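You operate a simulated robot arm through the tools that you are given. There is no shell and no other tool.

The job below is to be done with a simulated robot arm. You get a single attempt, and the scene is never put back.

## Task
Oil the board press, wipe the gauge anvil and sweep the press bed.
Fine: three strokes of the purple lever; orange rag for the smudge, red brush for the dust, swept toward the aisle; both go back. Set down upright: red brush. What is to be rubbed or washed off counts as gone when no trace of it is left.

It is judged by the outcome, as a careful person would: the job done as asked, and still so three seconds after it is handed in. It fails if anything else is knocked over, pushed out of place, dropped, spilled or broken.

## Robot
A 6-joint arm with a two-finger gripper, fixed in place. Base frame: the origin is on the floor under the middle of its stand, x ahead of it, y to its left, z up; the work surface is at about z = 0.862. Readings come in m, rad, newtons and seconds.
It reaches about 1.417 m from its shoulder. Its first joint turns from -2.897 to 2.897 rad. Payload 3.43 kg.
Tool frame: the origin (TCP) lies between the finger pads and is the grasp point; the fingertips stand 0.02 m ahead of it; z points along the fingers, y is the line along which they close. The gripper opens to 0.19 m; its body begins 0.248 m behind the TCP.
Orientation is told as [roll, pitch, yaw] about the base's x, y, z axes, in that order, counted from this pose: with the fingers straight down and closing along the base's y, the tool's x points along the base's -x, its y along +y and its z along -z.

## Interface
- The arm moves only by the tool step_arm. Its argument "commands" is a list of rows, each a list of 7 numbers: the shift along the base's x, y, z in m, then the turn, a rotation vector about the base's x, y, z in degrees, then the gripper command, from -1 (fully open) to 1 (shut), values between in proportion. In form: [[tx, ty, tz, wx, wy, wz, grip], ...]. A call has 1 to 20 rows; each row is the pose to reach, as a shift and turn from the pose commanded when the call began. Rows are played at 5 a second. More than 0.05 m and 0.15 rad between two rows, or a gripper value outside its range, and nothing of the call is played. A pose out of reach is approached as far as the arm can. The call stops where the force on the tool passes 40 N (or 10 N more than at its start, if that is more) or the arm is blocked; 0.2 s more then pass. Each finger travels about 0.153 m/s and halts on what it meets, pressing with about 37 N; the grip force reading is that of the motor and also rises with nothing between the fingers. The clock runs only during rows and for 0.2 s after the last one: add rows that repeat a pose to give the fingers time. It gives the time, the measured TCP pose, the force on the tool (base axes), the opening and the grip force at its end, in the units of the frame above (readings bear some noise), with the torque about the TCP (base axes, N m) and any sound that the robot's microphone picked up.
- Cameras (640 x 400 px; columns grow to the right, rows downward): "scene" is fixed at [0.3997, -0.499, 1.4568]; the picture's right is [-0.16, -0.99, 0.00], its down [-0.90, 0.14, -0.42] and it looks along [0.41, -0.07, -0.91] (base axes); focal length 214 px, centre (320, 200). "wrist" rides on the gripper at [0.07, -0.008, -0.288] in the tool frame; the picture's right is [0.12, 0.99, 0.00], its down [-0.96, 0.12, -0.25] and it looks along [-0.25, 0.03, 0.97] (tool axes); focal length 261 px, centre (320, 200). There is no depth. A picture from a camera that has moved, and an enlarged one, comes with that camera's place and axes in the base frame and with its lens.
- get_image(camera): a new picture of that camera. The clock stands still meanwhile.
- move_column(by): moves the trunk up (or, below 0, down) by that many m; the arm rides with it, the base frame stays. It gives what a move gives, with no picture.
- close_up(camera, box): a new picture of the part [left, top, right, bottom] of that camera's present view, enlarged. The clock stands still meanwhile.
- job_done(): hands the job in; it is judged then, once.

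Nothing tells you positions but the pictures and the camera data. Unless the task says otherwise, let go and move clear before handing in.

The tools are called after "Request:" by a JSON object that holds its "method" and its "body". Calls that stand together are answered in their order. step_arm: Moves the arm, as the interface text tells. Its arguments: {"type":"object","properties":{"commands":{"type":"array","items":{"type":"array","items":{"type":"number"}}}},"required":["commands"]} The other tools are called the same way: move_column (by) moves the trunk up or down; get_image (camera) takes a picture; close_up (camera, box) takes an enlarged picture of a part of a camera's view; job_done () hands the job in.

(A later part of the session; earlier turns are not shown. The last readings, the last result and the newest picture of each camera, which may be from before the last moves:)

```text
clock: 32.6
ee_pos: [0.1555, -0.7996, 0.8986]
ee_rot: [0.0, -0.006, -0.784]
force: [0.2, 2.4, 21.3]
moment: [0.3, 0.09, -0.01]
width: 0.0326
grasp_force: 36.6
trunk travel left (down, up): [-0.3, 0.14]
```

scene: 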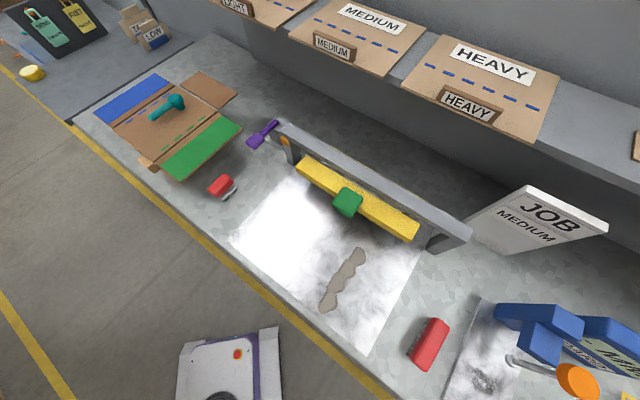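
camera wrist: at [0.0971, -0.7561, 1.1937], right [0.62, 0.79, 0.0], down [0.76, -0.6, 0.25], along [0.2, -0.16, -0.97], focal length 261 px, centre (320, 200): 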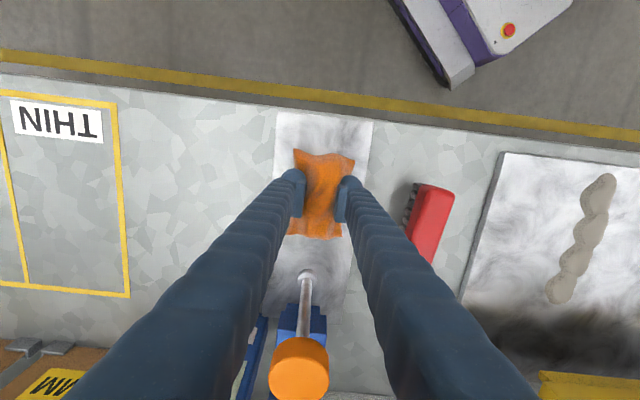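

Contact is at about TCP z 0.899 with 21 N, so I'll ease up 2 mm and rub side to side over the smudge, staying short of the spindle.

Request:
{"method": "step_arm", "body": {"commands": [[0, 0, 0.002, 0, 0, 0, 1], [0.0085, -0.0085, 0.002, 0, 0, 0, 1], [0.0156, -0.0156, 0.002, 0, 0, 0, 1], [0.0262, -0.0049, 0.002, 0, 0, 0, 1], [0.0375, 0.0064, 0.002, 0, 0, 0, 1], [0.0262, -0.0049, 0.002, 0, 0, 0, 1], [0.0156, -0.0156, 0.002, 0, 0, 0, 1], [0.0049, -0.0262, 0.002, 0, 0, 0, 1], [-0.0064, -0.0375, 0.002, 0, 0, 0, 1], [0.0049, -0.0262, 0.002, 0, 0, 0, 1], [0.0156, -0.0156, 0.002, 0, 0, 0, 1], [0.0156, -0.0156, 0.002, 0, 0, 0, 1]]}}

Request:
{"method": "get_image", "body": {"camera": "wrist"}}

Request:
{"method": "close_up", "body": {"camera": "scene", "box": [440, 280, 640, 400]}}

```text
clock: 35.2
ee_pos: [0.1726, -0.8147, 0.8986]
ee_rot: [0.002, -0.006, -0.785]
force: [-0.5, -2.8, 9.6]
moment: [-0.16, -0.02, 0.02]
width: 0.0328
grasp_force: 37.5
trunk travel left (down, up): [-0.3, 0.14]
```

```text
taken
camera wrist: at [0.113, -0.7702, 1.186], right [0.62, 0.79, 0.0], down [0.76, -0.6, 0.25], along [0.2, -0.16, -0.97], focal length 261 px, centre (320, 200)
```

wrist: 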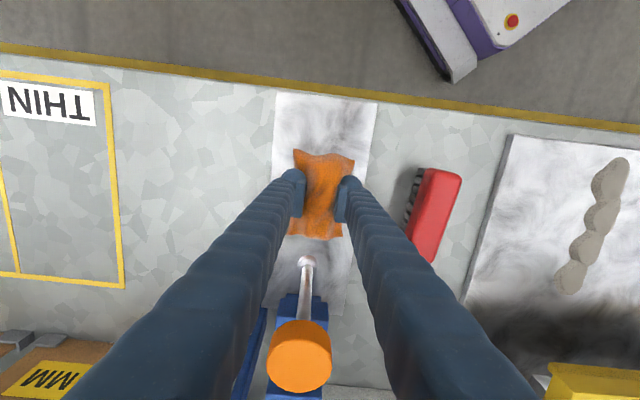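

```text
3.20 times, centred on (540, 340) of scene
camera zoom: at [0.3997, -0.499, 1.4568], right [-0.16, -0.99, 0.0], down [-0.9, 0.14, -0.42], along [0.41, -0.07, -0.91], focal length 686 px, centre (-384, -248)
```

zoom: 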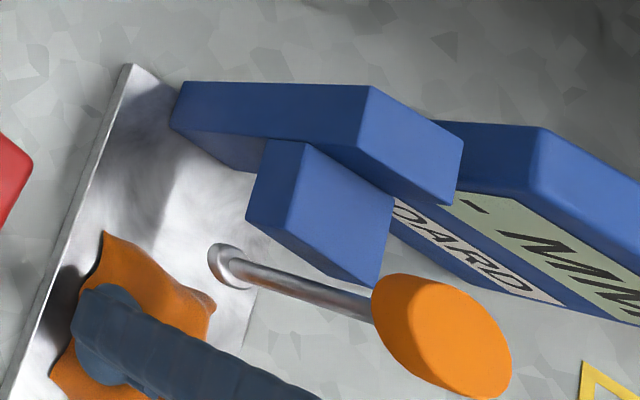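

The rag is rubbing with about 10 N and clear of the spindle. I'll do another, fuller pass, then lift and step back to look.

Request:
{"method": "step_arm", "body": {"commands": [[0.0106, 0.0106, 0, 0, 0, 0, 1], [0.0212, 0.0212, 0, 0, 0, 0, 1], [0.0106, 0.0106, 0, 0, 0, 0, 1], [0, 0, 0, 0, 0, 0, 1], [-0.0106, -0.0106, 0, 0, 0, 0, 1], [-0.0212, -0.0212, 0, 0, 0, 0, 1], [-0.0106, -0.0106, 0, 0, 0, 0, 1], [-0.0085, 0.0085, 0, 0, 0, 0, 1], [0.0021, 0.0191, 0, 0, 0, 0, 1], [0.0127, 0.0297, 0, 0, 0, 0, 1], [0.0021, 0.0191, 0, 0, 0, 0, 1], [-0.0085, 0.0085, 0, 0, 0, 0, 1], [-0.0191, -0.0021, 0, 0, 0, 0, 1], [-0.0297, -0.0127, 0, 0, 0, 0, 1], [-0.017, 0.017, 0, 0, 0, 0, 1], [-0.0283, 0.0283, 0, 0, 0, 0, 1], [-0.017, 0.017, 0, 0, 0, 0, 1], [0, 0, 0, 0, 0, 0, 1]]}}

Request:
{"method": "step_arm", "body": {"commands": [[0, 0, 0.02, 0, 0, 0, 1], [0, 0, 0.05, 0, 0, 0, 1], [-0.03, -0.03, 0.07, 0, 0, 0, 1], [-0.06, -0.06, 0.07, 0, 0, 0, 1], [-0.09, -0.09, 0.07, 0, 0, 0, 1], [-0.09, -0.09, 0.07, 0, 0, 0, 1]]}}

Request:
{"method": "get_image", "body": {"camera": "wrist"}}

Request:
{"method": "close_up", "body": {"camera": "scene", "box": [440, 280, 640, 400]}}

```text
clock: 39.0
ee_pos: [0.1703, -0.8143, 0.8994]
ee_rot: [0.001, -0.005, -0.787]
force: [-5.1, 4.0, 20.3]
moment: [0.29, 0.27, 0.14]
width: 0.0328
grasp_force: 37.1
trunk travel left (down, up): [-0.3, 0.14]
```

```text
clock: 40.4
ee_pos: [0.0809, -0.9062, 0.9695]
ee_rot: [0.001, -0.004, -0.786]
force: [0.2, 0.4, -1.1]
moment: [0.07, 0.01, 0.0]
width: 0.0325
grasp_force: 37.2
trunk travel left (down, up): [-0.3, 0.14]
```

```text
taken
camera wrist: at [0.0231, -0.8626, 1.2559], right [0.62, 0.79, 0.0], down [0.76, -0.6, 0.25], along [0.2, -0.15, -0.97], focal length 261 px, centre (320, 200)
```

wrist: 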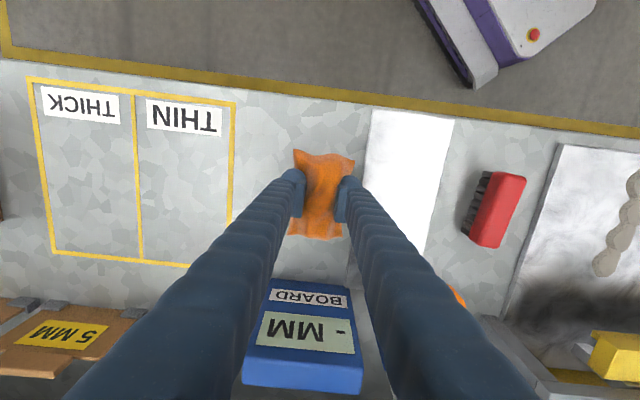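

```text
3.20 times, centred on (540, 340) of scene
camera zoom: at [0.3997, -0.499, 1.4568], right [-0.16, -0.99, 0.0], down [-0.9, 0.14, -0.42], along [0.41, -0.07, -0.91], focal length 686 px, centre (-384, -248)
```

zoom: 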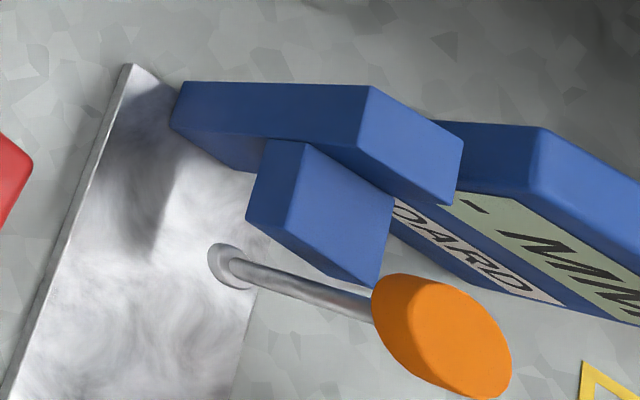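

The smudge seems gone. I'll check for faint traces up close.

Request:
{"method": "close_up", "body": {"camera": "wrist", "box": [350, 110, 470, 250]}}

Request:
{"method": "close_up", "body": {"camera": "scene", "box": [440, 330, 530, 400]}}

```text
2.86 times, centred on (410, 180) of wrist
camera zoom: at [0.0231, -0.8626, 1.2559], right [0.62, 0.79, 0.0], down [0.76, -0.6, 0.25], along [0.2, -0.15, -0.97], focal length 745 px, centre (63, 257)
```

zoom: 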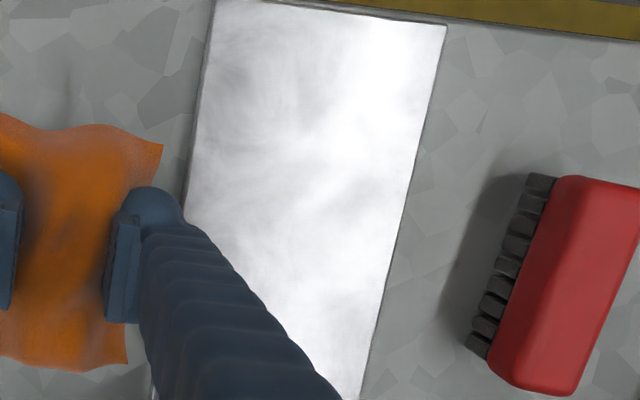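

```text
5.71 times, centred on (485, 365) of scene
camera zoom: at [0.3997, -0.499, 1.4568], right [-0.16, -0.99, 0.0], down [-0.9, 0.14, -0.42], along [0.41, -0.07, -0.91], focal length 1226 px, centre (-623, -743)
```

zoom: 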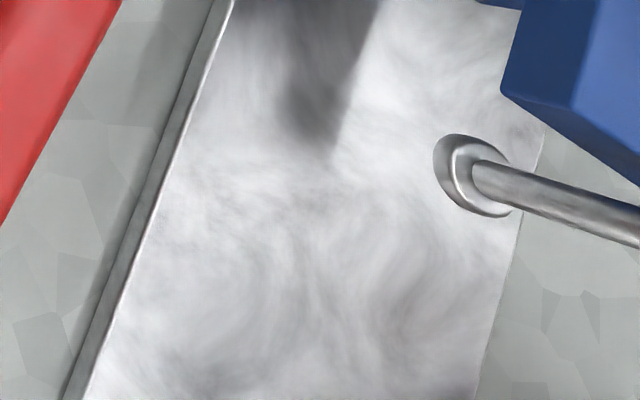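

No trace shows on the anvil. Now I'll take the rag back to exactly where it lay, at TCP (0.0425, -0.909).

Request:
{"method": "step_arm", "body": {"commands": [[-0.0195, -0.0015, 0, 0, 0, 0, 1], [-0.0385, -0.003, 0, 0, 0, 0, 1], [-0.0385, -0.003, -0.03, 0, 0, 0, 1], [-0.0385, -0.003, -0.055, 0, 0, 0, 1], [-0.0385, -0.003, -0.07, 0, 0, 0, 1], [-0.0385, -0.003, -0.077, 0, 0, 0, 1], [-0.0385, -0.003, -0.081, 0, 0, 0, 1]]}}

Request:
{"method": "get_image", "body": {"camera": "wrist"}}

```text
clock: 42.0
ee_pos: [0.0418, -0.9095, 0.8888]
ee_rot: [0.002, -0.006, -0.785]
force: [-0.4, 0.5, -0.3]
moment: [0.01, 0.0, 0.01]
width: 0.0325
grasp_force: 36.9
trunk travel left (down, up): [-0.3, 0.14]
```

```text
taken
camera wrist: at [-0.016, -0.8646, 1.1748], right [0.62, 0.79, 0.0], down [0.76, -0.6, 0.25], along [0.2, -0.16, -0.97], focal length 261 px, centre (320, 200)
```

wrist: 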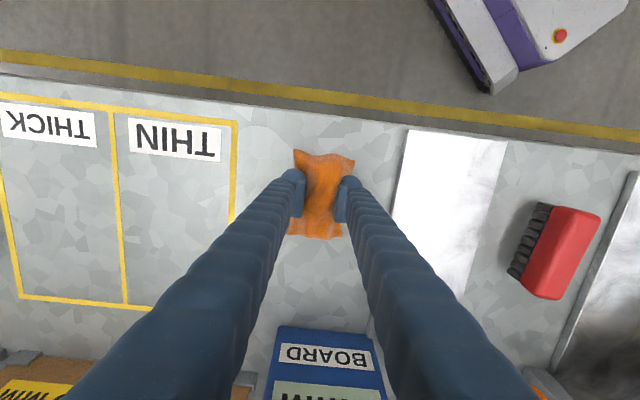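

The anvil looks clean from here too, and the rag is over its original spot. I'll lower the last couple of millimetres and release.

Request:
{"method": "step_arm", "body": {"commands": [[0, 0, -0.001, 0, 0, 0, 1], [0, 0, -0.002, 0, 0, 0, 1], [0, 0, -0.003, 0, 0, 0, 1]]}}

```text
clock: 42.8
ee_pos: [0.0418, -0.9088, 0.8869]
ee_rot: [0.0, -0.006, -0.786]
force: [2.4, 1.2, 10.6]
moment: [0.15, 0.03, 0.02]
width: 0.0325
grasp_force: 36.8
trunk travel left (down, up): [-0.3, 0.14]
```

Request:
{"method": "step_arm", "body": {"commands": [[0, 0, 0.0015, 0, 0, 0, 1], [0, 0, 0.0015, 0, 0, 0, 0.55], [0, 0, 0.0015, 0, 0, 0, 0.3], [0, 0, 0.0015, 0, 0, 0, 0.1], [0, 0, 0.0015, 0, 0, 0, -0.12], [0, 0, 0.0015, 0, 0, 0, -0.12], [0, 0, 0.0015, 0, 0, 0, -0.12]]}}

Request:
{"method": "get_image", "body": {"camera": "wrist"}}

```text
clock: 44.4
ee_pos: [0.0427, -0.9079, 0.8879]
ee_rot: [0.001, -0.004, -0.787]
force: [-0.2, -0.7, 0.8]
moment: [-0.01, 0.0, 0.01]
width: 0.1065
grasp_force: 0.0
trunk travel left (down, up): [-0.3, 0.14]
```

```text
taken
camera wrist: at [-0.0161, -0.8635, 1.1736], right [0.62, 0.79, 0.0], down [0.76, -0.6, 0.25], along [0.2, -0.16, -0.97], focal length 261 px, centre (320, 200)
```

wrist: 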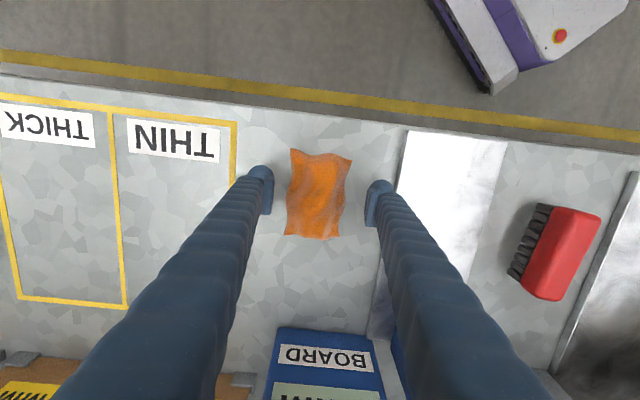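

The rag lies back in its original place. I'll rise straight up, then move over the brush for a close look.

Request:
{"method": "step_arm", "body": {"commands": [[0, 0, 0.02, 0, 0, 0, -0.12], [0, 0, 0.06, 0, 0, 0, -0.12], [0, 0, 0.1, 0, 0, 0, -0.12], [0, 0, 0.14, 0, 0, 0, -0.12], [0, 0, 0.18, 0, 0, 0, -0.12], [0, 0, 0.22, 0, 0, 0, -0.12], [0.03, 0.03, 0.24, 0, 0, 0, -0.12], [0.06, 0.06, 0.24, 0, 0, 0, -0.12], [0.09, 0.08, 0.24, 0, 0, 0, -0.12], [0.12, 0.1, 0.24, 0, 0, 0, -0.12], [0.15, 0.125, 0.24, 0, 0, 0, -0.12], [0.18, 0.15, 0.24, 0, 0, 0, -0.12], [0.21, 0.18, 0.24, 0, 0, 0, -0.12], [0.21, 0.18, 0.24, 0, 0, 0, -0.12]]}}

Request:
{"method": "get_image", "body": {"camera": "wrist"}}

Request:
{"method": "close_up", "body": {"camera": "wrist", "box": [260, 120, 380, 260]}}

Request:
{"method": "close_up", "body": {"camera": "scene", "box": [380, 300, 480, 390]}}

```text
clock: 47.4
ee_pos: [0.2499, -0.7301, 1.126]
ee_rot: [0.001, -0.004, -0.786]
force: [-0.3, 0.1, 0.8]
moment: [-0.02, -0.03, 0.0]
width: 0.1066
grasp_force: 0.1
trunk travel left (down, up): [-0.3, 0.14]
```

```text
taken
camera wrist: at [0.1921, -0.6831, 1.4129], right [0.62, 0.79, 0.0], down [0.76, -0.6, 0.25], along [0.2, -0.16, -0.97], focal length 261 px, centre (320, 200)
```

wrist: 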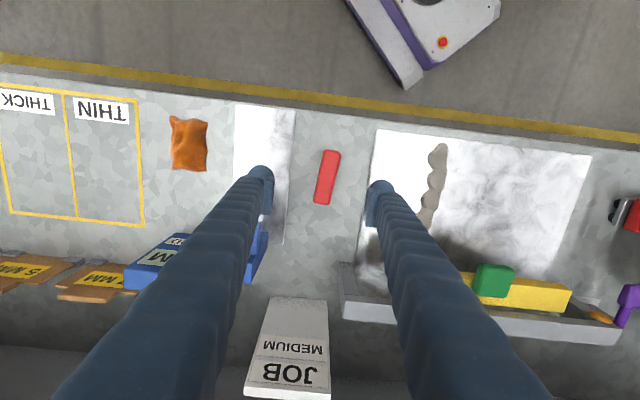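

```text
2.86 times, centred on (320, 190) of wrist
camera zoom: at [0.1921, -0.6831, 1.4129], right [0.62, 0.79, 0.0], down [0.76, -0.6, 0.25], along [0.2, -0.16, -0.97], focal length 745 px, centre (320, 229)
```

zoom: 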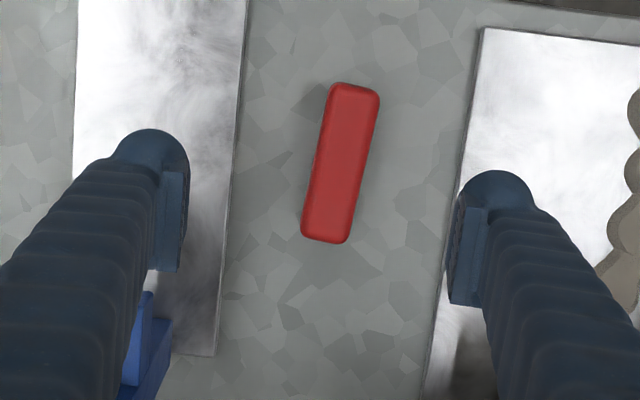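

```text
4.44 times, centred on (430, 345) of scene
camera zoom: at [0.3997, -0.499, 1.4568], right [-0.16, -0.99, 0.0], down [-0.9, 0.14, -0.42], along [0.41, -0.07, -0.91], focal length 953 px, centre (-169, -444)
```

zoom: 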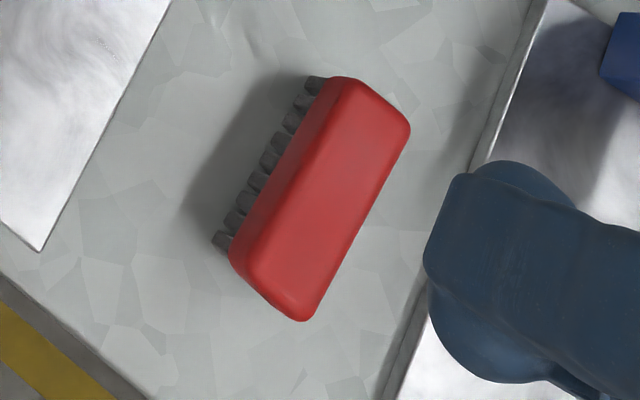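

The brush stands upright on its bristles at about (0.268, -0.723), with its long axis turned about 3.5° from the bench axis. Before grasping it I'll study the dust and the beam clearance.

Request:
{"method": "close_up", "body": {"camera": "wrist", "box": [380, 125, 500, 245]}}

Request:
{"method": "close_up", "body": {"camera": "scene", "box": [300, 230, 400, 330]}}

Request:
{"method": "close_up", "body": {"camera": "scene", "box": [340, 170, 440, 270]}}

```text
3.33 times, centred on (440, 185) of wrist
camera zoom: at [0.1921, -0.6831, 1.4129], right [0.62, 0.79, 0.0], down [0.76, -0.6, 0.25], along [0.2, -0.16, -0.97], focal length 869 px, centre (-80, 250)
```

zoom: 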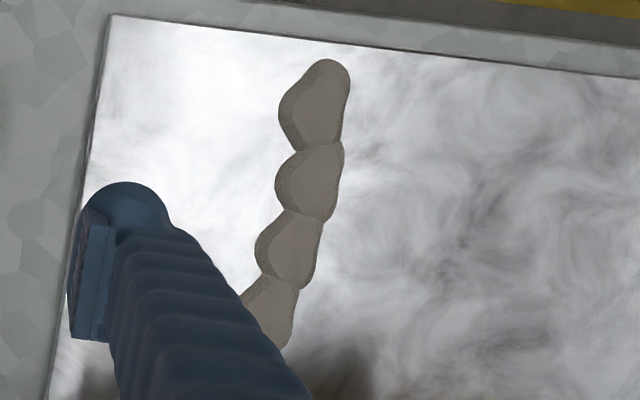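

```text
4.00 times, centred on (350, 280) of scene
camera zoom: at [0.3997, -0.499, 1.4568], right [-0.16, -0.99, 0.0], down [-0.9, 0.14, -0.42], along [0.41, -0.07, -0.91], focal length 858 px, centre (200, -120)
```

zoom: 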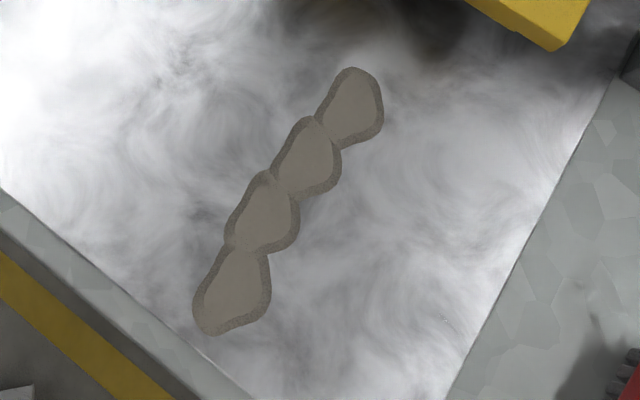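

```text
4.00 times, centred on (390, 220) of scene
camera zoom: at [0.3997, -0.499, 1.4568], right [-0.16, -0.99, 0.0], down [-0.9, 0.14, -0.42], along [0.41, -0.07, -0.91], focal length 858 px, centre (40, 120)
```

zoom: 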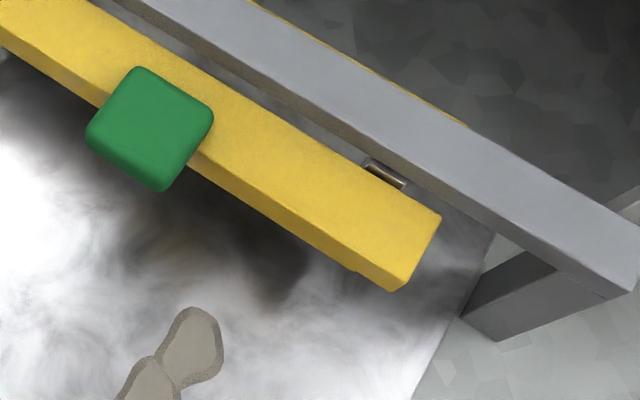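

The dust lumps lie at s≈-0.095 along the bed, running from just in front of the beam to the front edge of the bed. I'll grip the brush by its two ends, leaning the gripper, so it can sweep broadside from behind the dust without touching the beam or green handle; first I turn the gripper 94° above it.

Request:
{"method": "step_arm", "body": {"commands": [[0.0015, 0.0005, 0, 0, 0, -7.83, -0.5], [0.003, 0.001, 0, 0, 0, -15.67, -0.5], [0.0045, 0.0015, 0, 0, 0, -23.5, -0.5], [0.006, 0.002, 0, 0, 0, -31.33, -0.5], [0.0075, 0.0025, 0, 0, 0, -39.17, -0.5], [0.009, 0.003, 0, 0, 0, -47, -0.5], [0.0105, 0.0035, 0, 0, 0, -54.83, -0.5], [0.012, 0.004, 0, 0, 0, -62.67, -0.5], [0.0135, 0.0045, 0, 0, 0, -70.5, -0.5], [0.015, 0.005, 0, 0, 0, -78.33, -0.5], [0.0165, 0.0055, 0, 0, 0, -86.17, -0.5], [0.0185, 0.0055, 0, 0, 0, -94, -0.5], [0.0185, 0.0055, 0, 0, 0, -94, -0.5]]}}

Request:
{"method": "get_image", "body": {"camera": "wrist"}}

Request:
{"method": "get_image", "body": {"camera": "scene"}}

```text
clock: 50.2
ee_pos: [0.2705, -0.7234, 1.1262]
ee_rot: [0.002, -0.003, -2.427]
force: [1.0, -1.7, -0.5]
moment: [0.06, -0.04, 0.03]
width: 0.1425
grasp_force: 0.0
trunk travel left (down, up): [-0.3, 0.14]
```

```text
taken
camera wrist: at [0.3191, -0.6686, 1.4128], right [0.74, -0.67, 0.0], down [-0.65, -0.72, 0.25], along [-0.17, -0.19, -0.97], focal length 261 px, centre (320, 200)
```

wrist: 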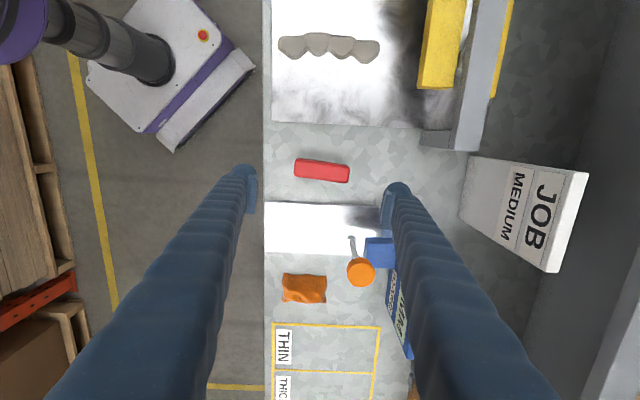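

```text
taken
```

scene: 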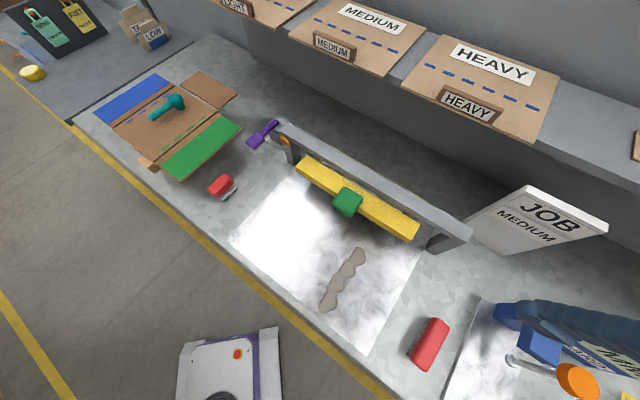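

The gripper reached the crosswise orientation. I'll zoom to measure the brush's centre and angle exactly.

Request:
{"method": "close_up", "body": {"camera": "wrist", "box": [270, 130, 380, 210]}}

Request:
{"method": "close_up", "body": {"camera": "wrist", "box": [255, 0, 525, 165]}}

Request:
{"method": "close_up", "body": {"camera": "wrist", "box": [255, 185, 405, 315]}}

```text
5.00 times, centred on (325, 170) of wrist
camera zoom: at [0.3191, -0.6686, 1.4128], right [0.74, -0.67, 0.0], down [-0.65, -0.72, 0.25], along [-0.17, -0.19, -0.97], focal length 1303 px, centre (295, 350)
```

zoom: 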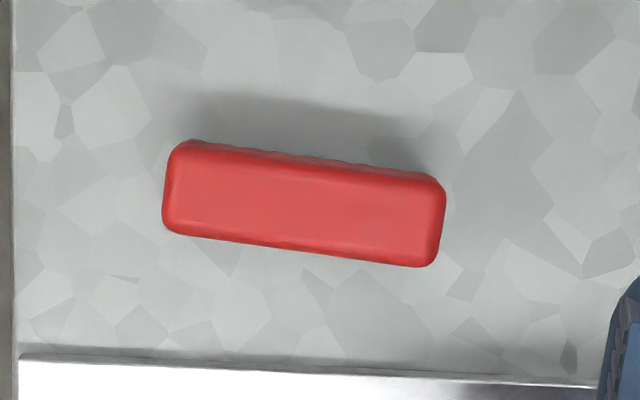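

```text
2.37 times, centred on (390, 82) of wrist
camera zoom: at [0.3191, -0.6686, 1.4128], right [0.74, -0.67, 0.0], down [-0.65, -0.72, 0.25], along [-0.17, -0.19, -0.97], focal length 618 px, centre (154, 478)
```

zoom: 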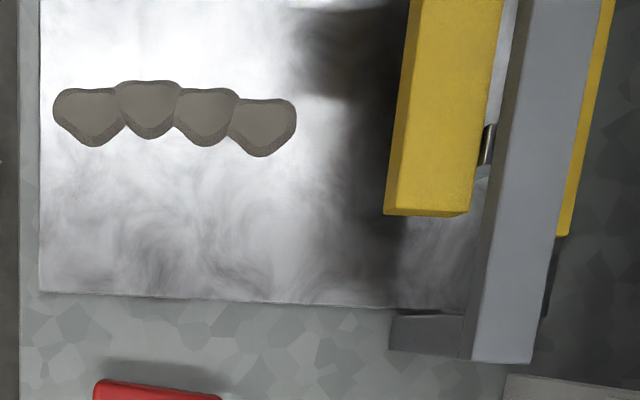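

```text
3.08 times, centred on (330, 250) of wrist
camera zoom: at [0.3191, -0.6686, 1.4128], right [0.74, -0.67, 0.0], down [-0.65, -0.72, 0.25], along [-0.17, -0.19, -0.97], focal length 802 px, centre (289, 46)
```

zoom: 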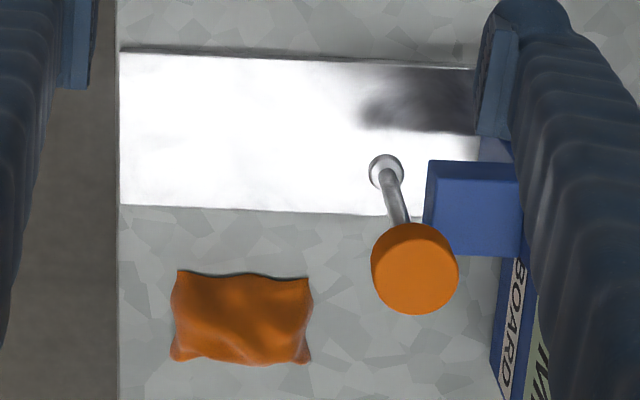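

The brush axis is at -48.9°, matching the gripper, and the centre matches within 2 mm; the anvil looks clean from here too. Now I'll lean the gripper 20° toward the press side about the brush's axis and descend partway.

Request:
{"method": "step_arm", "body": {"commands": [[0, -0.0005, 0, -3.3, 3.8, 0, -0.5], [0, -0.001, 0, -6.6, 7.6, 0, -0.5], [0, -0.001, -0.03, -9.9, 11.3, 0, -0.5], [0, -0.001, -0.06, -13.1, 15.1, 0, -0.5], [0, -0.001, -0.1, -13.1, 15.1, 0, -0.5], [0, -0.001, -0.14, -13.1, 15.1, 0, -0.5], [0, -0.001, -0.17, -13.1, 15.1, 0, -0.5], [0, -0.001, -0.17, -13.1, 15.1, 0, -0.5]]}}

Request:
{"method": "get_image", "body": {"camera": "wrist"}}

Request:
{"method": "get_image", "body": {"camera": "scene"}}

```text
clock: 52.0
ee_pos: [0.2704, -0.7245, 0.9569]
ee_rot: [0.002, -0.354, -2.427]
force: [-0.4, -0.7, -0.8]
moment: [0.04, 0.0, 0.02]
width: 0.1425
grasp_force: 0.1
trunk travel left (down, up): [-0.3, 0.14]
```

```text
taken
camera wrist: at [0.3889, -0.6091, 1.201], right [0.74, -0.68, -0.04], down [-0.54, -0.62, 0.57], along [-0.41, -0.39, -0.82], focal length 261 px, centre (320, 200)
```

wrist: 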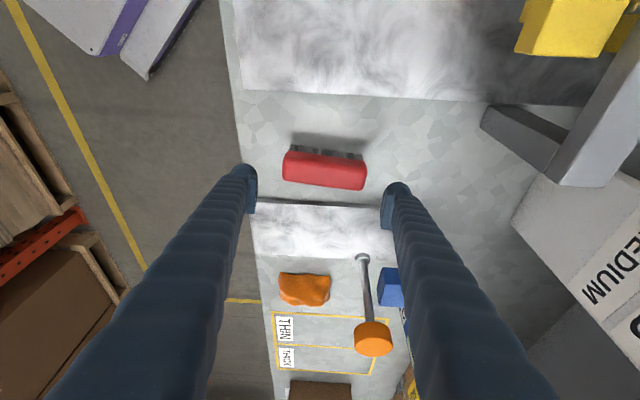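

```text
taken
```

scene: 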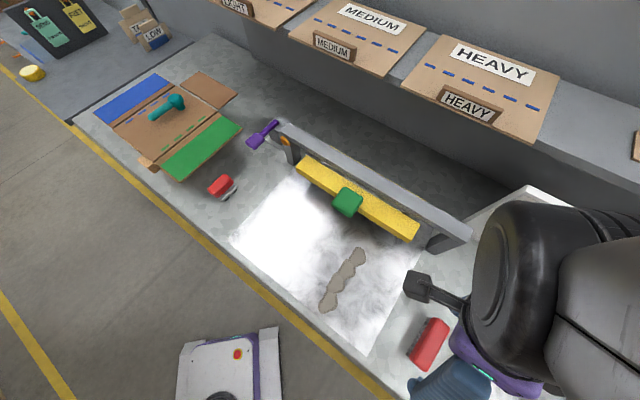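

The brush is between the fingers with its bristles down on the bench. I'll descend to grip height.

Request:
{"method": "step_arm", "body": {"commands": [[0, 0, -0.025, 0, 0, 0, -0.5], [0, 0, -0.045, 0, 0, 0, -0.5], [0, 0, -0.057, 0, 0, 0, -0.5], [0, 0, -0.064, 0, 0, 0, -0.5], [0, 0, -0.064, 0, 0, 0, -0.5]]}}

Request:
{"method": "get_image", "body": {"camera": "wrist"}}

Request:
{"method": "close_up", "body": {"camera": "wrist", "box": [230, 120, 430, 260]}}

```text
clock: 53.2
ee_pos: [0.2691, -0.7258, 0.8919]
ee_rot: [0.003, -0.355, -2.426]
force: [-0.7, 0.8, -0.3]
moment: [0.0, 0.02, -0.02]
width: 0.1425
grasp_force: 0.1
trunk travel left (down, up): [-0.3, 0.14]
```

```text
taken
camera wrist: at [0.3883, -0.6096, 1.1376], right [0.74, -0.68, -0.04], down [-0.54, -0.62, 0.57], along [-0.41, -0.39, -0.82], focal length 261 px, centre (320, 200)
```

wrist: 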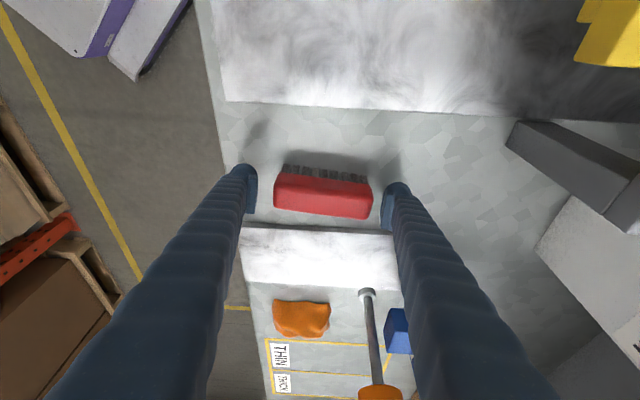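

```text
2.86 times, centred on (330, 190) of wrist
camera zoom: at [0.3883, -0.6096, 1.1376], right [0.74, -0.68, -0.04], down [-0.54, -0.62, 0.57], along [-0.41, -0.39, -0.82], focal length 745 px, centre (291, 229)
```

zoom: 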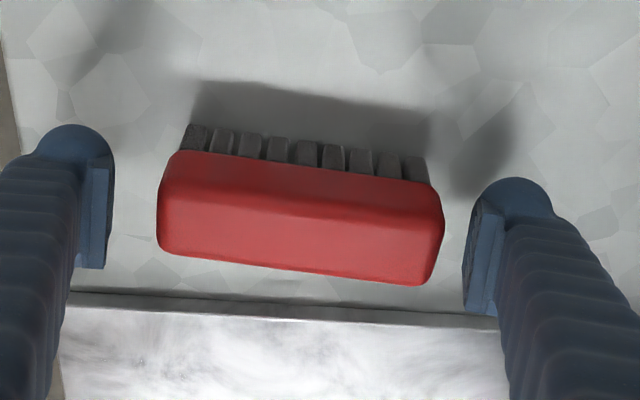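

The brush lies between the pads, slightly closer to the deep-side finger, so I'll shift about 4 mm deeper to centre it and then close.

Request:
{"method": "step_arm", "body": {"commands": [[0.0026, -0.003, 0, 0, 0, 0, -0.5], [0.0026, -0.003, 0, 0, 0, 0, -0.3], [0.0026, -0.003, 0, 0, 0, 0, -0.2], [0.0026, -0.003, 0, 0, 0, 0, 0], [0.0026, -0.003, 0, 0, 0, 0, 0.5], [0.0026, -0.003, 0, 0, 0, 0, 1], [0.0026, -0.003, 0, 0, 0, 0, 1]]}}

Request:
{"method": "close_up", "body": {"camera": "wrist", "box": [230, 120, 430, 260]}}

```text
clock: 54.8
ee_pos: [0.273, -0.7292, 0.892]
ee_rot: [0.0, -0.355, -2.424]
force: [0.1, 0.7, 0.1]
moment: [0.07, 0.06, 0.02]
width: 0.1149
grasp_force: 37.1
trunk travel left (down, up): [-0.3, 0.14]
```

```text
2.86 times, centred on (330, 190) of wrist
camera zoom: at [0.3914, -0.6125, 1.1375], right [0.74, -0.68, -0.04], down [-0.54, -0.62, 0.57], along [-0.41, -0.39, -0.82], focal length 745 px, centre (291, 229)
```

zoom: 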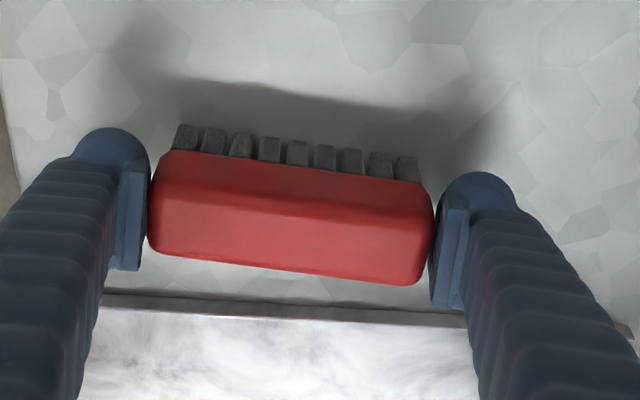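

The brush is gripped end to end at 0.115 m. I'll lift it slowly and check it stays level.

Request:
{"method": "step_arm", "body": {"commands": [[0, 0, 0.01, 0, 0, 0, 1], [0, 0, 0.03, 0, 0, 0, 1], [0, 0, 0.06, 0, 0, 0, 1], [0, 0, 0.1, 0, 0, 0, 1], [0, 0, 0.14, 0, 0, 0, 1], [0, 0, 0.16, 0, 0, 0, 1]]}}

Request:
{"method": "get_image", "body": {"camera": "wrist"}}

Request:
{"method": "close_up", "body": {"camera": "wrist", "box": [230, 120, 430, 260]}}

```text
clock: 56.2
ee_pos: [0.2745, -0.7268, 1.055]
ee_rot: [0.0, -0.355, -2.425]
force: [-0.1, -0.4, -0.6]
moment: [-0.02, -0.03, 0.04]
width: 0.115
grasp_force: 36.9
trunk travel left (down, up): [-0.3, 0.14]
```

```text
taken
camera wrist: at [0.3932, -0.6112, 1.2993], right [0.74, -0.68, -0.04], down [-0.54, -0.62, 0.57], along [-0.41, -0.39, -0.82], focal length 261 px, centre (320, 200)
```

wrist: 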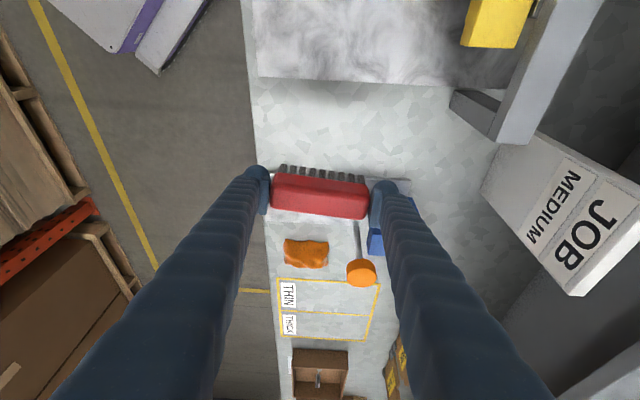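

```text
2.86 times, centred on (330, 190) of wrist
camera zoom: at [0.3932, -0.6112, 1.2993], right [0.74, -0.68, -0.04], down [-0.54, -0.62, 0.57], along [-0.41, -0.39, -0.82], focal length 745 px, centre (291, 229)
```

zoom: 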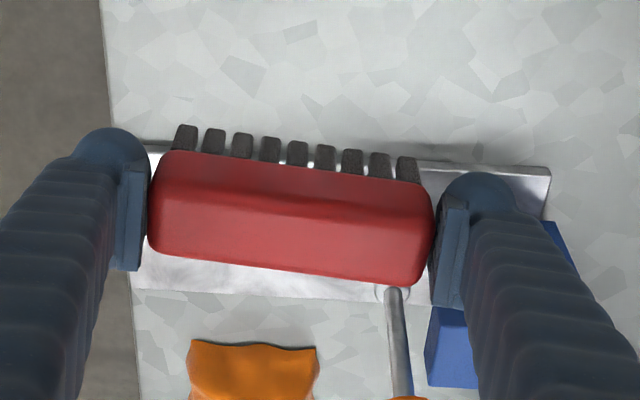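

The brush is held firmly and level. Now I'll turn it broadside to the aisle and carry it above the bed, staying higher than the green handle.

Request:
{"method": "step_arm", "body": {"commands": [[0, 0, 0.03, 0, 0, 7.83, 1], [0.015, 0.01, 0.04, 0, 0, 15.66, 1], [0.03, 0.02, 0.04, 0, 0, 23.48, 1], [0.045, 0.03, 0.04, 0, 0, 31.31, 1], [0.06, 0.04, 0.04, 0, 0, 39.14, 1], [0.075, 0.05, 0.04, 0, 0, 46.97, 1], [0.09, 0.06, 0.04, 0, 0, 54.8, 1], [0.105, 0.07, 0.04, 0, 0, 62.63, 1], [0.12, 0.08, 0.04, 0, 0, 70.45, 1], [0.135, 0.09, 0.04, 0, 0, 78.28, 1], [0.15, 0.1, 0.04, 0, 0, 86.11, 1], [0.1745, 0.1151, 0.04, 0, 0, 93.94, 1], [0.1745, 0.1151, 0.04, 0, 0, 93.94, 1]]}}

Request:
{"method": "get_image", "body": {"camera": "wrist"}}

Request:
{"method": "get_image", "body": {"camera": "scene"}}

```text
clock: 59.0
ee_pos: [0.4506, -0.6135, 1.0953]
ee_rot: [0.003, -0.354, -0.786]
force: [-0.2, -0.7, -1.7]
moment: [-0.03, 0.0, -0.04]
width: 0.1152
grasp_force: 37.5
trunk travel left (down, up): [-0.3, 0.14]
```

```text
taken
camera wrist: at [0.3259, -0.5018, 1.3387], right [0.62, 0.78, -0.04], down [0.66, -0.5, 0.57], along [0.42, -0.38, -0.82], focal length 261 px, centre (320, 200)
```

wrist: 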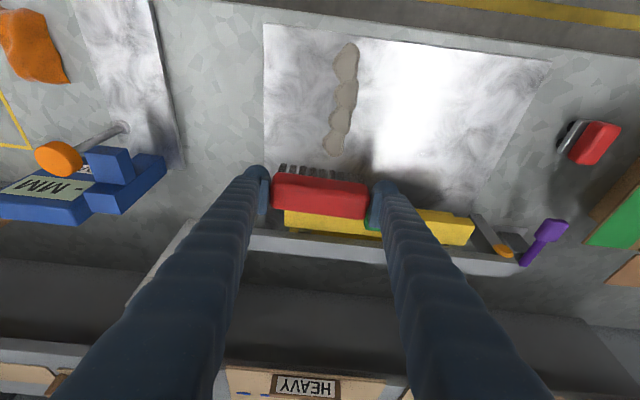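

```text
taken
```

scene: 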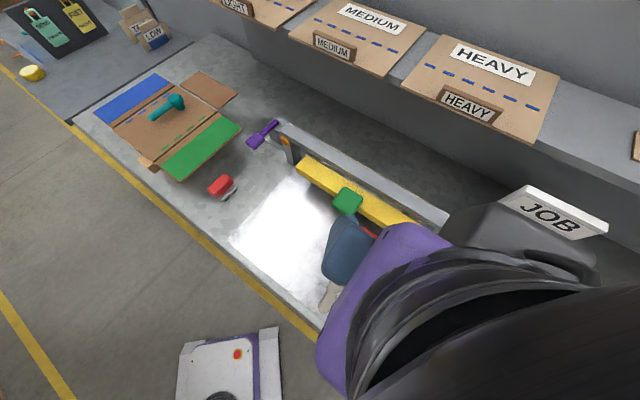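

The brush is broadside above the bed at s≈-0.115. I'll turn it 10° more so the handle-side finger stays clear of the green handle, and descend over the far end of the dust without touching it.

Request:
{"method": "step_arm", "body": {"commands": [[0.011, -0.016, 0, 0, 0, 5, 1], [0.0218, -0.0314, 0, 0, 0, 10, 1], [0.0218, -0.0314, -0.04, 0, 0, 10, 1], [0.0218, -0.0314, -0.08, 0, 0, 10, 1], [0.0218, -0.0314, -0.12, 0, 0, 10, 1], [0.0218, -0.0314, -0.15, 0, 0, 10, 1], [0.0218, -0.0314, -0.16, 0, 0, 10, 1], [0.0218, -0.0314, -0.16, 0, 0, 10, 1]]}}

Request:
{"method": "get_image", "body": {"camera": "wrist"}}

Request:
{"method": "close_up", "body": {"camera": "wrist", "box": [230, 80, 470, 240]}}

Request:
{"method": "close_up", "body": {"camera": "scene", "box": [280, 150, 440, 300]}}

```text
clock: 60.8
ee_pos: [0.4708, -0.6427, 0.9316]
ee_rot: [0.0, -0.353, -0.61]
force: [-0.3, -1.1, -1.4]
moment: [-0.01, -0.01, -0.05]
width: 0.1147
grasp_force: 36.9
trunk travel left (down, up): [-0.3, 0.14]
```

```text
taken
camera wrist: at [0.3289, -0.5543, 1.1777], right [0.48, 0.88, -0.04], down [0.73, -0.37, 0.57], along [0.48, -0.3, -0.82], focal length 261 px, centre (320, 200)
```

wrist: 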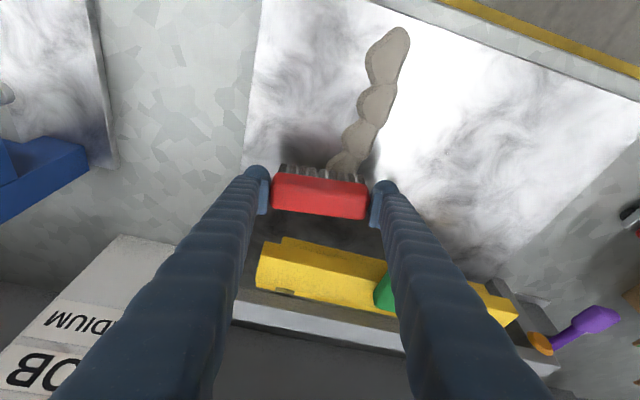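

```text
2.50 times, centred on (350, 160) of wrist
camera zoom: at [0.3289, -0.5543, 1.1777], right [0.48, 0.88, -0.04], down [0.73, -0.37, 0.57], along [0.48, -0.3, -0.82], focal length 652 px, centre (245, 300)
```

zoom: 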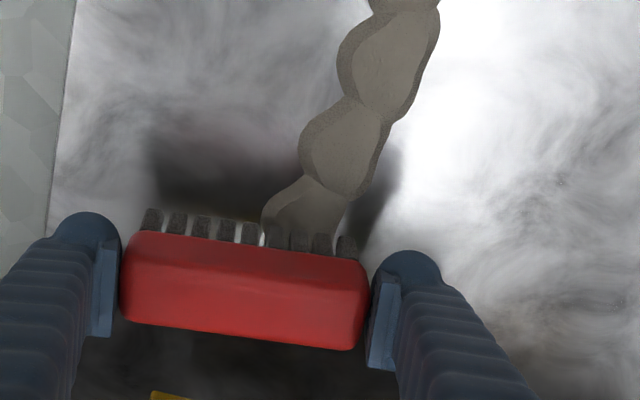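

```text
2.67 times, centred on (360, 225) of scene
camera zoom: at [0.3997, -0.499, 1.4568], right [-0.16, -0.99, 0.0], down [-0.9, 0.14, -0.42], along [0.41, -0.07, -0.91], focal length 572 px, centre (213, 133)
```

zoom: 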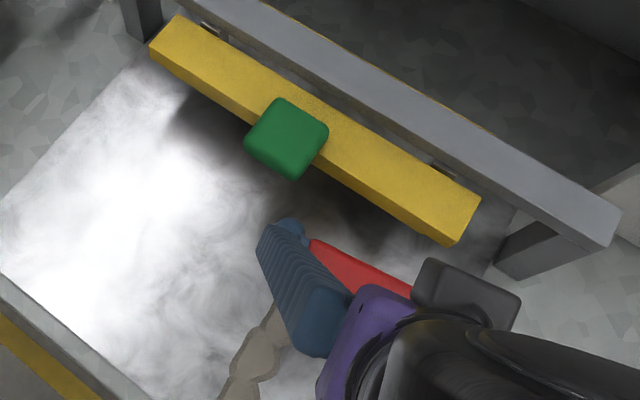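

The brush hovers just above the far dust lump with clear space to the handle and beam. I'll move about 45 mm deeper while lowering to get behind the dust.

Request:
{"method": "step_arm", "body": {"commands": [[0.011, -0.011, -0.004, 0, 0, 0, 1], [0.021, -0.021, -0.008, 0, 0, 0, 1], [0.0318, -0.0318, -0.012, 0, 0, 0, 1], [0.0318, -0.0318, -0.016, 0, 0, 0, 1], [0.0318, -0.0318, -0.016, 0, 0, 0, 1]]}}

Request:
{"method": "get_image", "body": {"camera": "wrist"}}

Request:
{"method": "close_up", "body": {"camera": "wrist", "box": [230, 80, 470, 240]}}

Request:
{"method": "close_up", "body": {"camera": "scene", "box": [280, 150, 440, 300]}}

```text
clock: 62.0
ee_pos: [0.5006, -0.6754, 0.9167]
ee_rot: [0.001, -0.355, -0.611]
force: [-0.7, 0.2, -1.3]
moment: [0.0, -0.03, -0.02]
width: 0.1148
grasp_force: 37.1
trunk travel left (down, up): [-0.3, 0.14]
```

```text
taken
camera wrist: at [0.3596, -0.5872, 1.1619], right [0.48, 0.88, -0.04], down [0.73, -0.37, 0.57], along [0.48, -0.3, -0.82], focal length 261 px, centre (320, 200)
```

wrist: 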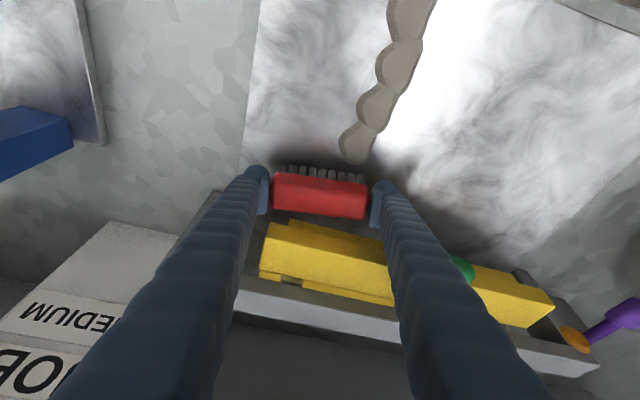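

```text
2.50 times, centred on (350, 160) of wrist
camera zoom: at [0.3596, -0.5872, 1.1619], right [0.48, 0.88, -0.04], down [0.73, -0.37, 0.57], along [0.48, -0.3, -0.82], focal length 652 px, centre (245, 300)
```

zoom: 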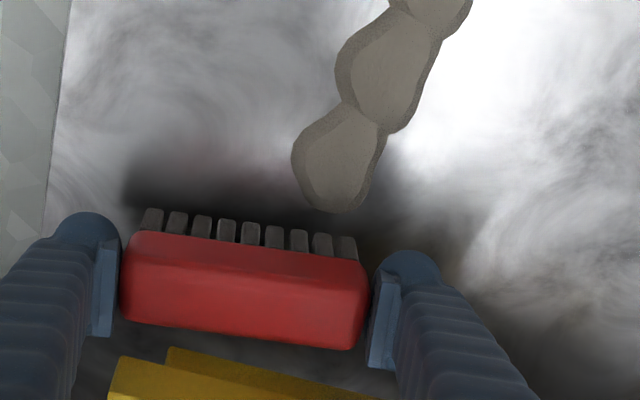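

```text
2.67 times, centred on (360, 225) of scene
camera zoom: at [0.3997, -0.499, 1.4568], right [-0.16, -0.99, 0.0], down [-0.9, 0.14, -0.42], along [0.41, -0.07, -0.91], focal length 572 px, centre (213, 133)
```

zoom: 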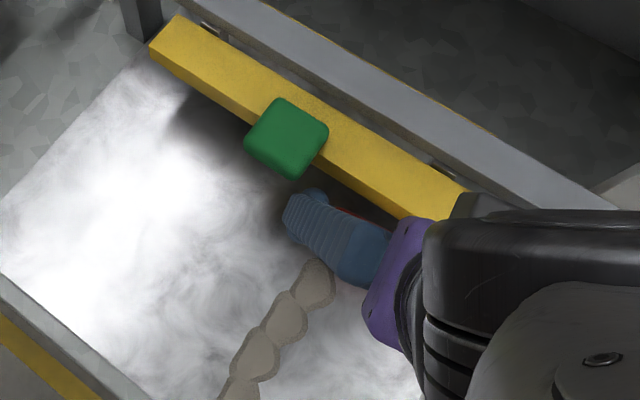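

The brush is now behind the dust with all clearances good. I'll lower in small steps until the bristles touch the bed.

Request:
{"method": "step_arm", "body": {"commands": [[0, 0, -0.004, 0, 0, 0, 1], [0, 0, -0.008, 0, 0, 0, 1], [0, 0, -0.011, 0, 0, 0, 1], [0, 0, -0.013, 0, 0, 0, 1]]}}

```text
clock: 63.0
ee_pos: [0.5018, -0.6758, 0.9047]
ee_rot: [0.001, -0.356, -0.612]
force: [0.7, 3.7, 16.0]
moment: [0.36, -0.3, 0.04]
width: 0.1146
grasp_force: 37.1
trunk travel left (down, up): [-0.3, 0.14]
```

The bristles touch the bed at TCP z≈0.905. I'll ease off 1 mm and start sweeping toward the aisle, stopping partway to see how the dust behaves.

Request:
{"method": "step_arm", "body": {"commands": [[0, 0, 0.001, 0, 0, 0, 1], [-0.0085, 0.0127, 0.001, 0, 0, 0, 1], [-0.0177, 0.0318, 0.001, 0, 0, 0, 1], [-0.0269, 0.0509, 0.001, 0, 0, 0, 1], [-0.0361, 0.07, 0.001, 0, 0, 0, 1]]}}

Request:
{"method": "get_image", "body": {"camera": "wrist"}}

Request:
{"method": "close_up", "body": {"camera": "wrist", "box": [230, 0, 530, 240]}}

```text
clock: 64.2
ee_pos: [0.466, -0.6021, 0.9051]
ee_rot: [0.001, -0.355, -0.611]
force: [0.6, 0.7, 23.0]
moment: [-0.17, 0.47, 0.01]
width: 0.115
grasp_force: 37.0
trunk travel left (down, up): [-0.3, 0.14]
```

```text
taken
camera wrist: at [0.3233, -0.5143, 1.1501], right [0.48, 0.88, -0.04], down [0.73, -0.37, 0.57], along [0.48, -0.3, -0.82], focal length 261 px, centre (320, 200)
```

wrist: 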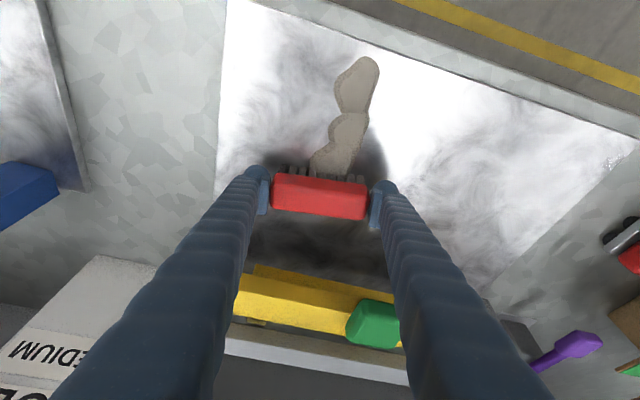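

```text
1.67 times, centred on (380, 120) of wrist
camera zoom: at [0.3233, -0.5143, 1.1501], right [0.48, 0.88, -0.04], down [0.73, -0.37, 0.57], along [0.48, -0.3, -0.82], focal length 434 px, centre (220, 333)
```

zoom: 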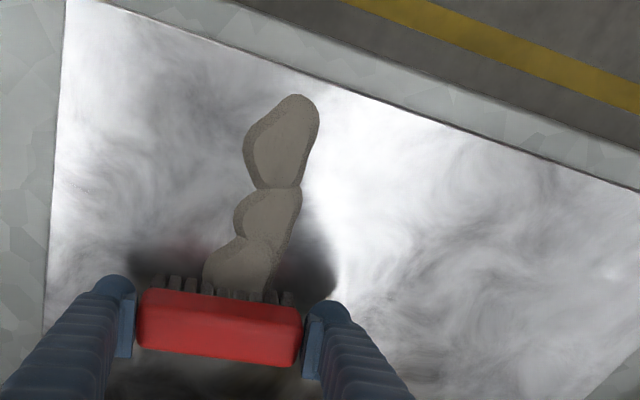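

The lumps are being pushed ahead of the brush as intended. I'll square the brush to the aisle while continuing, pressing slightly less, and check again near the bed's front edge.

Request:
{"method": "step_arm", "body": {"commands": [[-0.0106, 0.0106, 0.001, 0, 0, -2.5, 1], [-0.0212, 0.0212, 0.001, 0, 0, -5, 1], [-0.0318, 0.0318, 0.001, 0, 0, -7.5, 1], [-0.0424, 0.0424, 0.001, 0, 0, -10, 1], [-0.053, 0.053, 0.001, 0, 0, -10, 1], [-0.0636, 0.0636, 0.001, 0, 0, -10, 1]]}}

Request:
{"method": "get_image", "body": {"camera": "wrist"}}

Request:
{"method": "close_up", "body": {"camera": "wrist", "box": [200, 40, 440, 240]}}

Request:
{"method": "get_image", "body": {"camera": "scene"}}

```text
clock: 65.6
ee_pos: [0.4011, -0.5414, 0.9053]
ee_rot: [-0.001, -0.355, -0.784]
force: [3.7, -3.4, 21.6]
moment: [0.18, -0.03, 0.04]
width: 0.1149
grasp_force: 36.6
trunk travel left (down, up): [-0.3, 0.14]
```

```text
taken
camera wrist: at [0.2769, -0.4296, 1.1499], right [0.62, 0.78, -0.04], down [0.66, -0.5, 0.57], along [0.42, -0.38, -0.82], focal length 261 px, centre (320, 200)
```

wrist: 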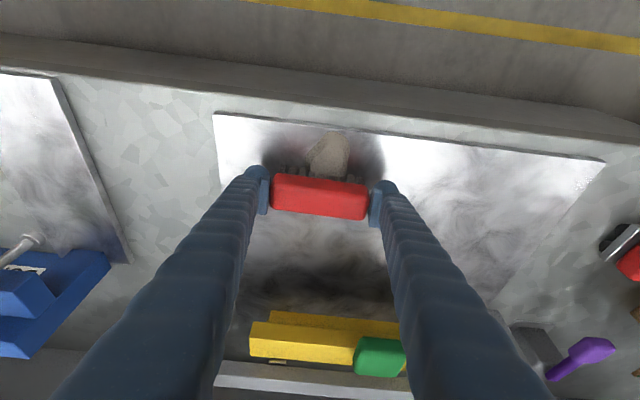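

```text
2.00 times, centred on (320, 140) of wrist
camera zoom: at [0.2769, -0.4296, 1.1499], right [0.62, 0.78, -0.04], down [0.66, -0.5, 0.57], along [0.42, -0.38, -0.82], focal length 521 px, centre (320, 320)
```

zoom: 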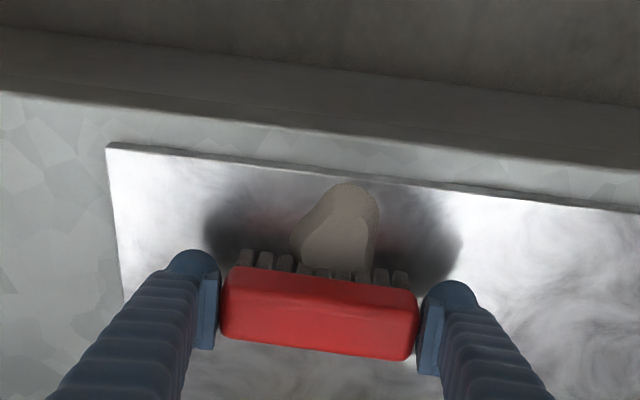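

```text
taken
```

scene: 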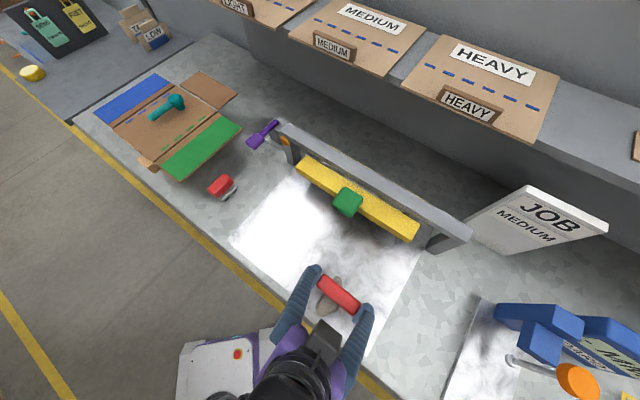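

All lumps have gathered into one pile in front of the brush, near the bed's front edge. I'll keep sweeping toward the aisle, over the edge.

Request:
{"method": "step_arm", "body": {"commands": [[-0.0106, 0.0106, 0.001, 0, 0, 0, 1], [-0.0212, 0.0212, 0.001, 0, 0, 0, 1], [-0.0318, 0.0318, 0.001, 0, 0, 0, 1], [-0.0389, 0.0389, 0.001, 0, 0, 0, 1]]}}

Request:
{"method": "get_image", "body": {"camera": "wrist"}}

Request:
{"method": "close_up", "body": {"camera": "wrist", "box": [200, 40, 440, 240]}}

Request:
{"method": "close_up", "body": {"camera": "scene", "box": [200, 220, 440, 400]}}

```text
clock: 66.6
ee_pos: [0.3691, -0.5126, 0.913]
ee_rot: [0.017, -0.347, -0.789]
force: [0.2, -0.1, -1.0]
moment: [0.01, 0.01, 0.03]
width: 0.1148
grasp_force: 37.1
out of reach, approached as far as the arm can: row 3, 4
trunk travel left (down, up): [-0.3, 0.14]
```

```text
taken
camera wrist: at [0.244, -0.405, 1.1592], right [0.62, 0.78, -0.03], down [0.66, -0.5, 0.56], along [0.43, -0.37, -0.83], focal length 261 px, centre (320, 200)
```

wrist: 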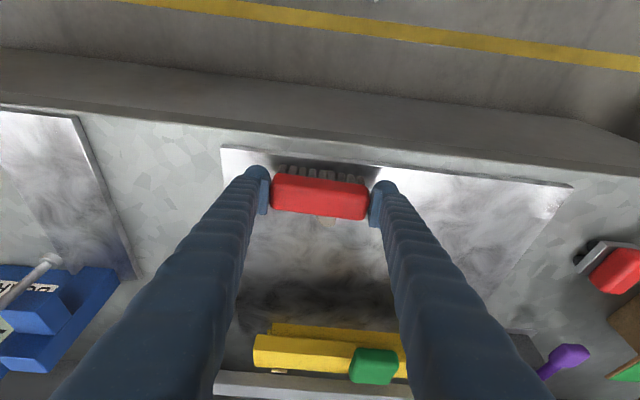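

```text
2.00 times, centred on (320, 140) of wrist
camera zoom: at [0.244, -0.405, 1.1592], right [0.62, 0.78, -0.03], down [0.66, -0.5, 0.56], along [0.43, -0.37, -0.83], focal length 521 px, centre (320, 320)
```

zoom: 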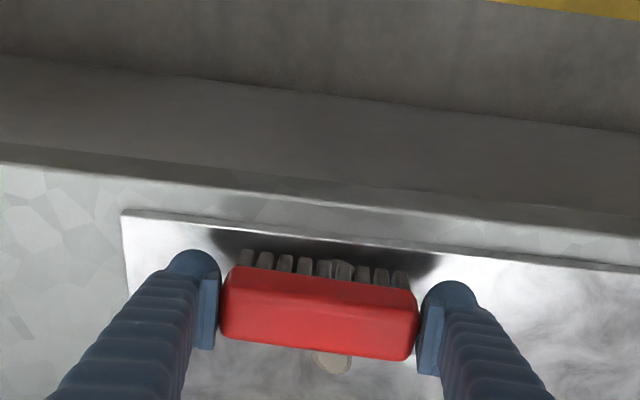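

```text
2.22 times, centred on (320, 310) of scene
camera zoom: at [0.3997, -0.499, 1.4568], right [-0.16, -0.99, 0.0], down [-0.9, 0.14, -0.42], along [0.41, -0.07, -0.91], focal length 477 px, centre (320, -44)
```

zoom: 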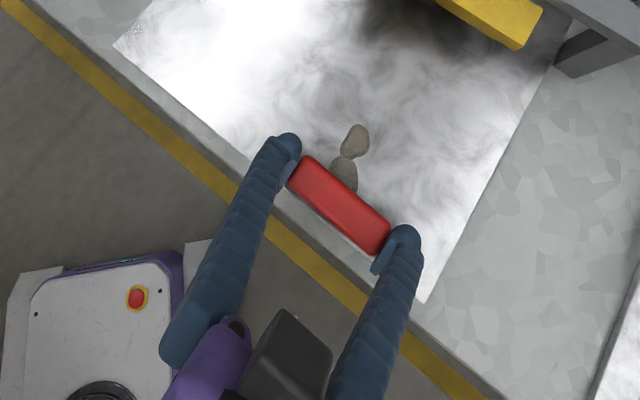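

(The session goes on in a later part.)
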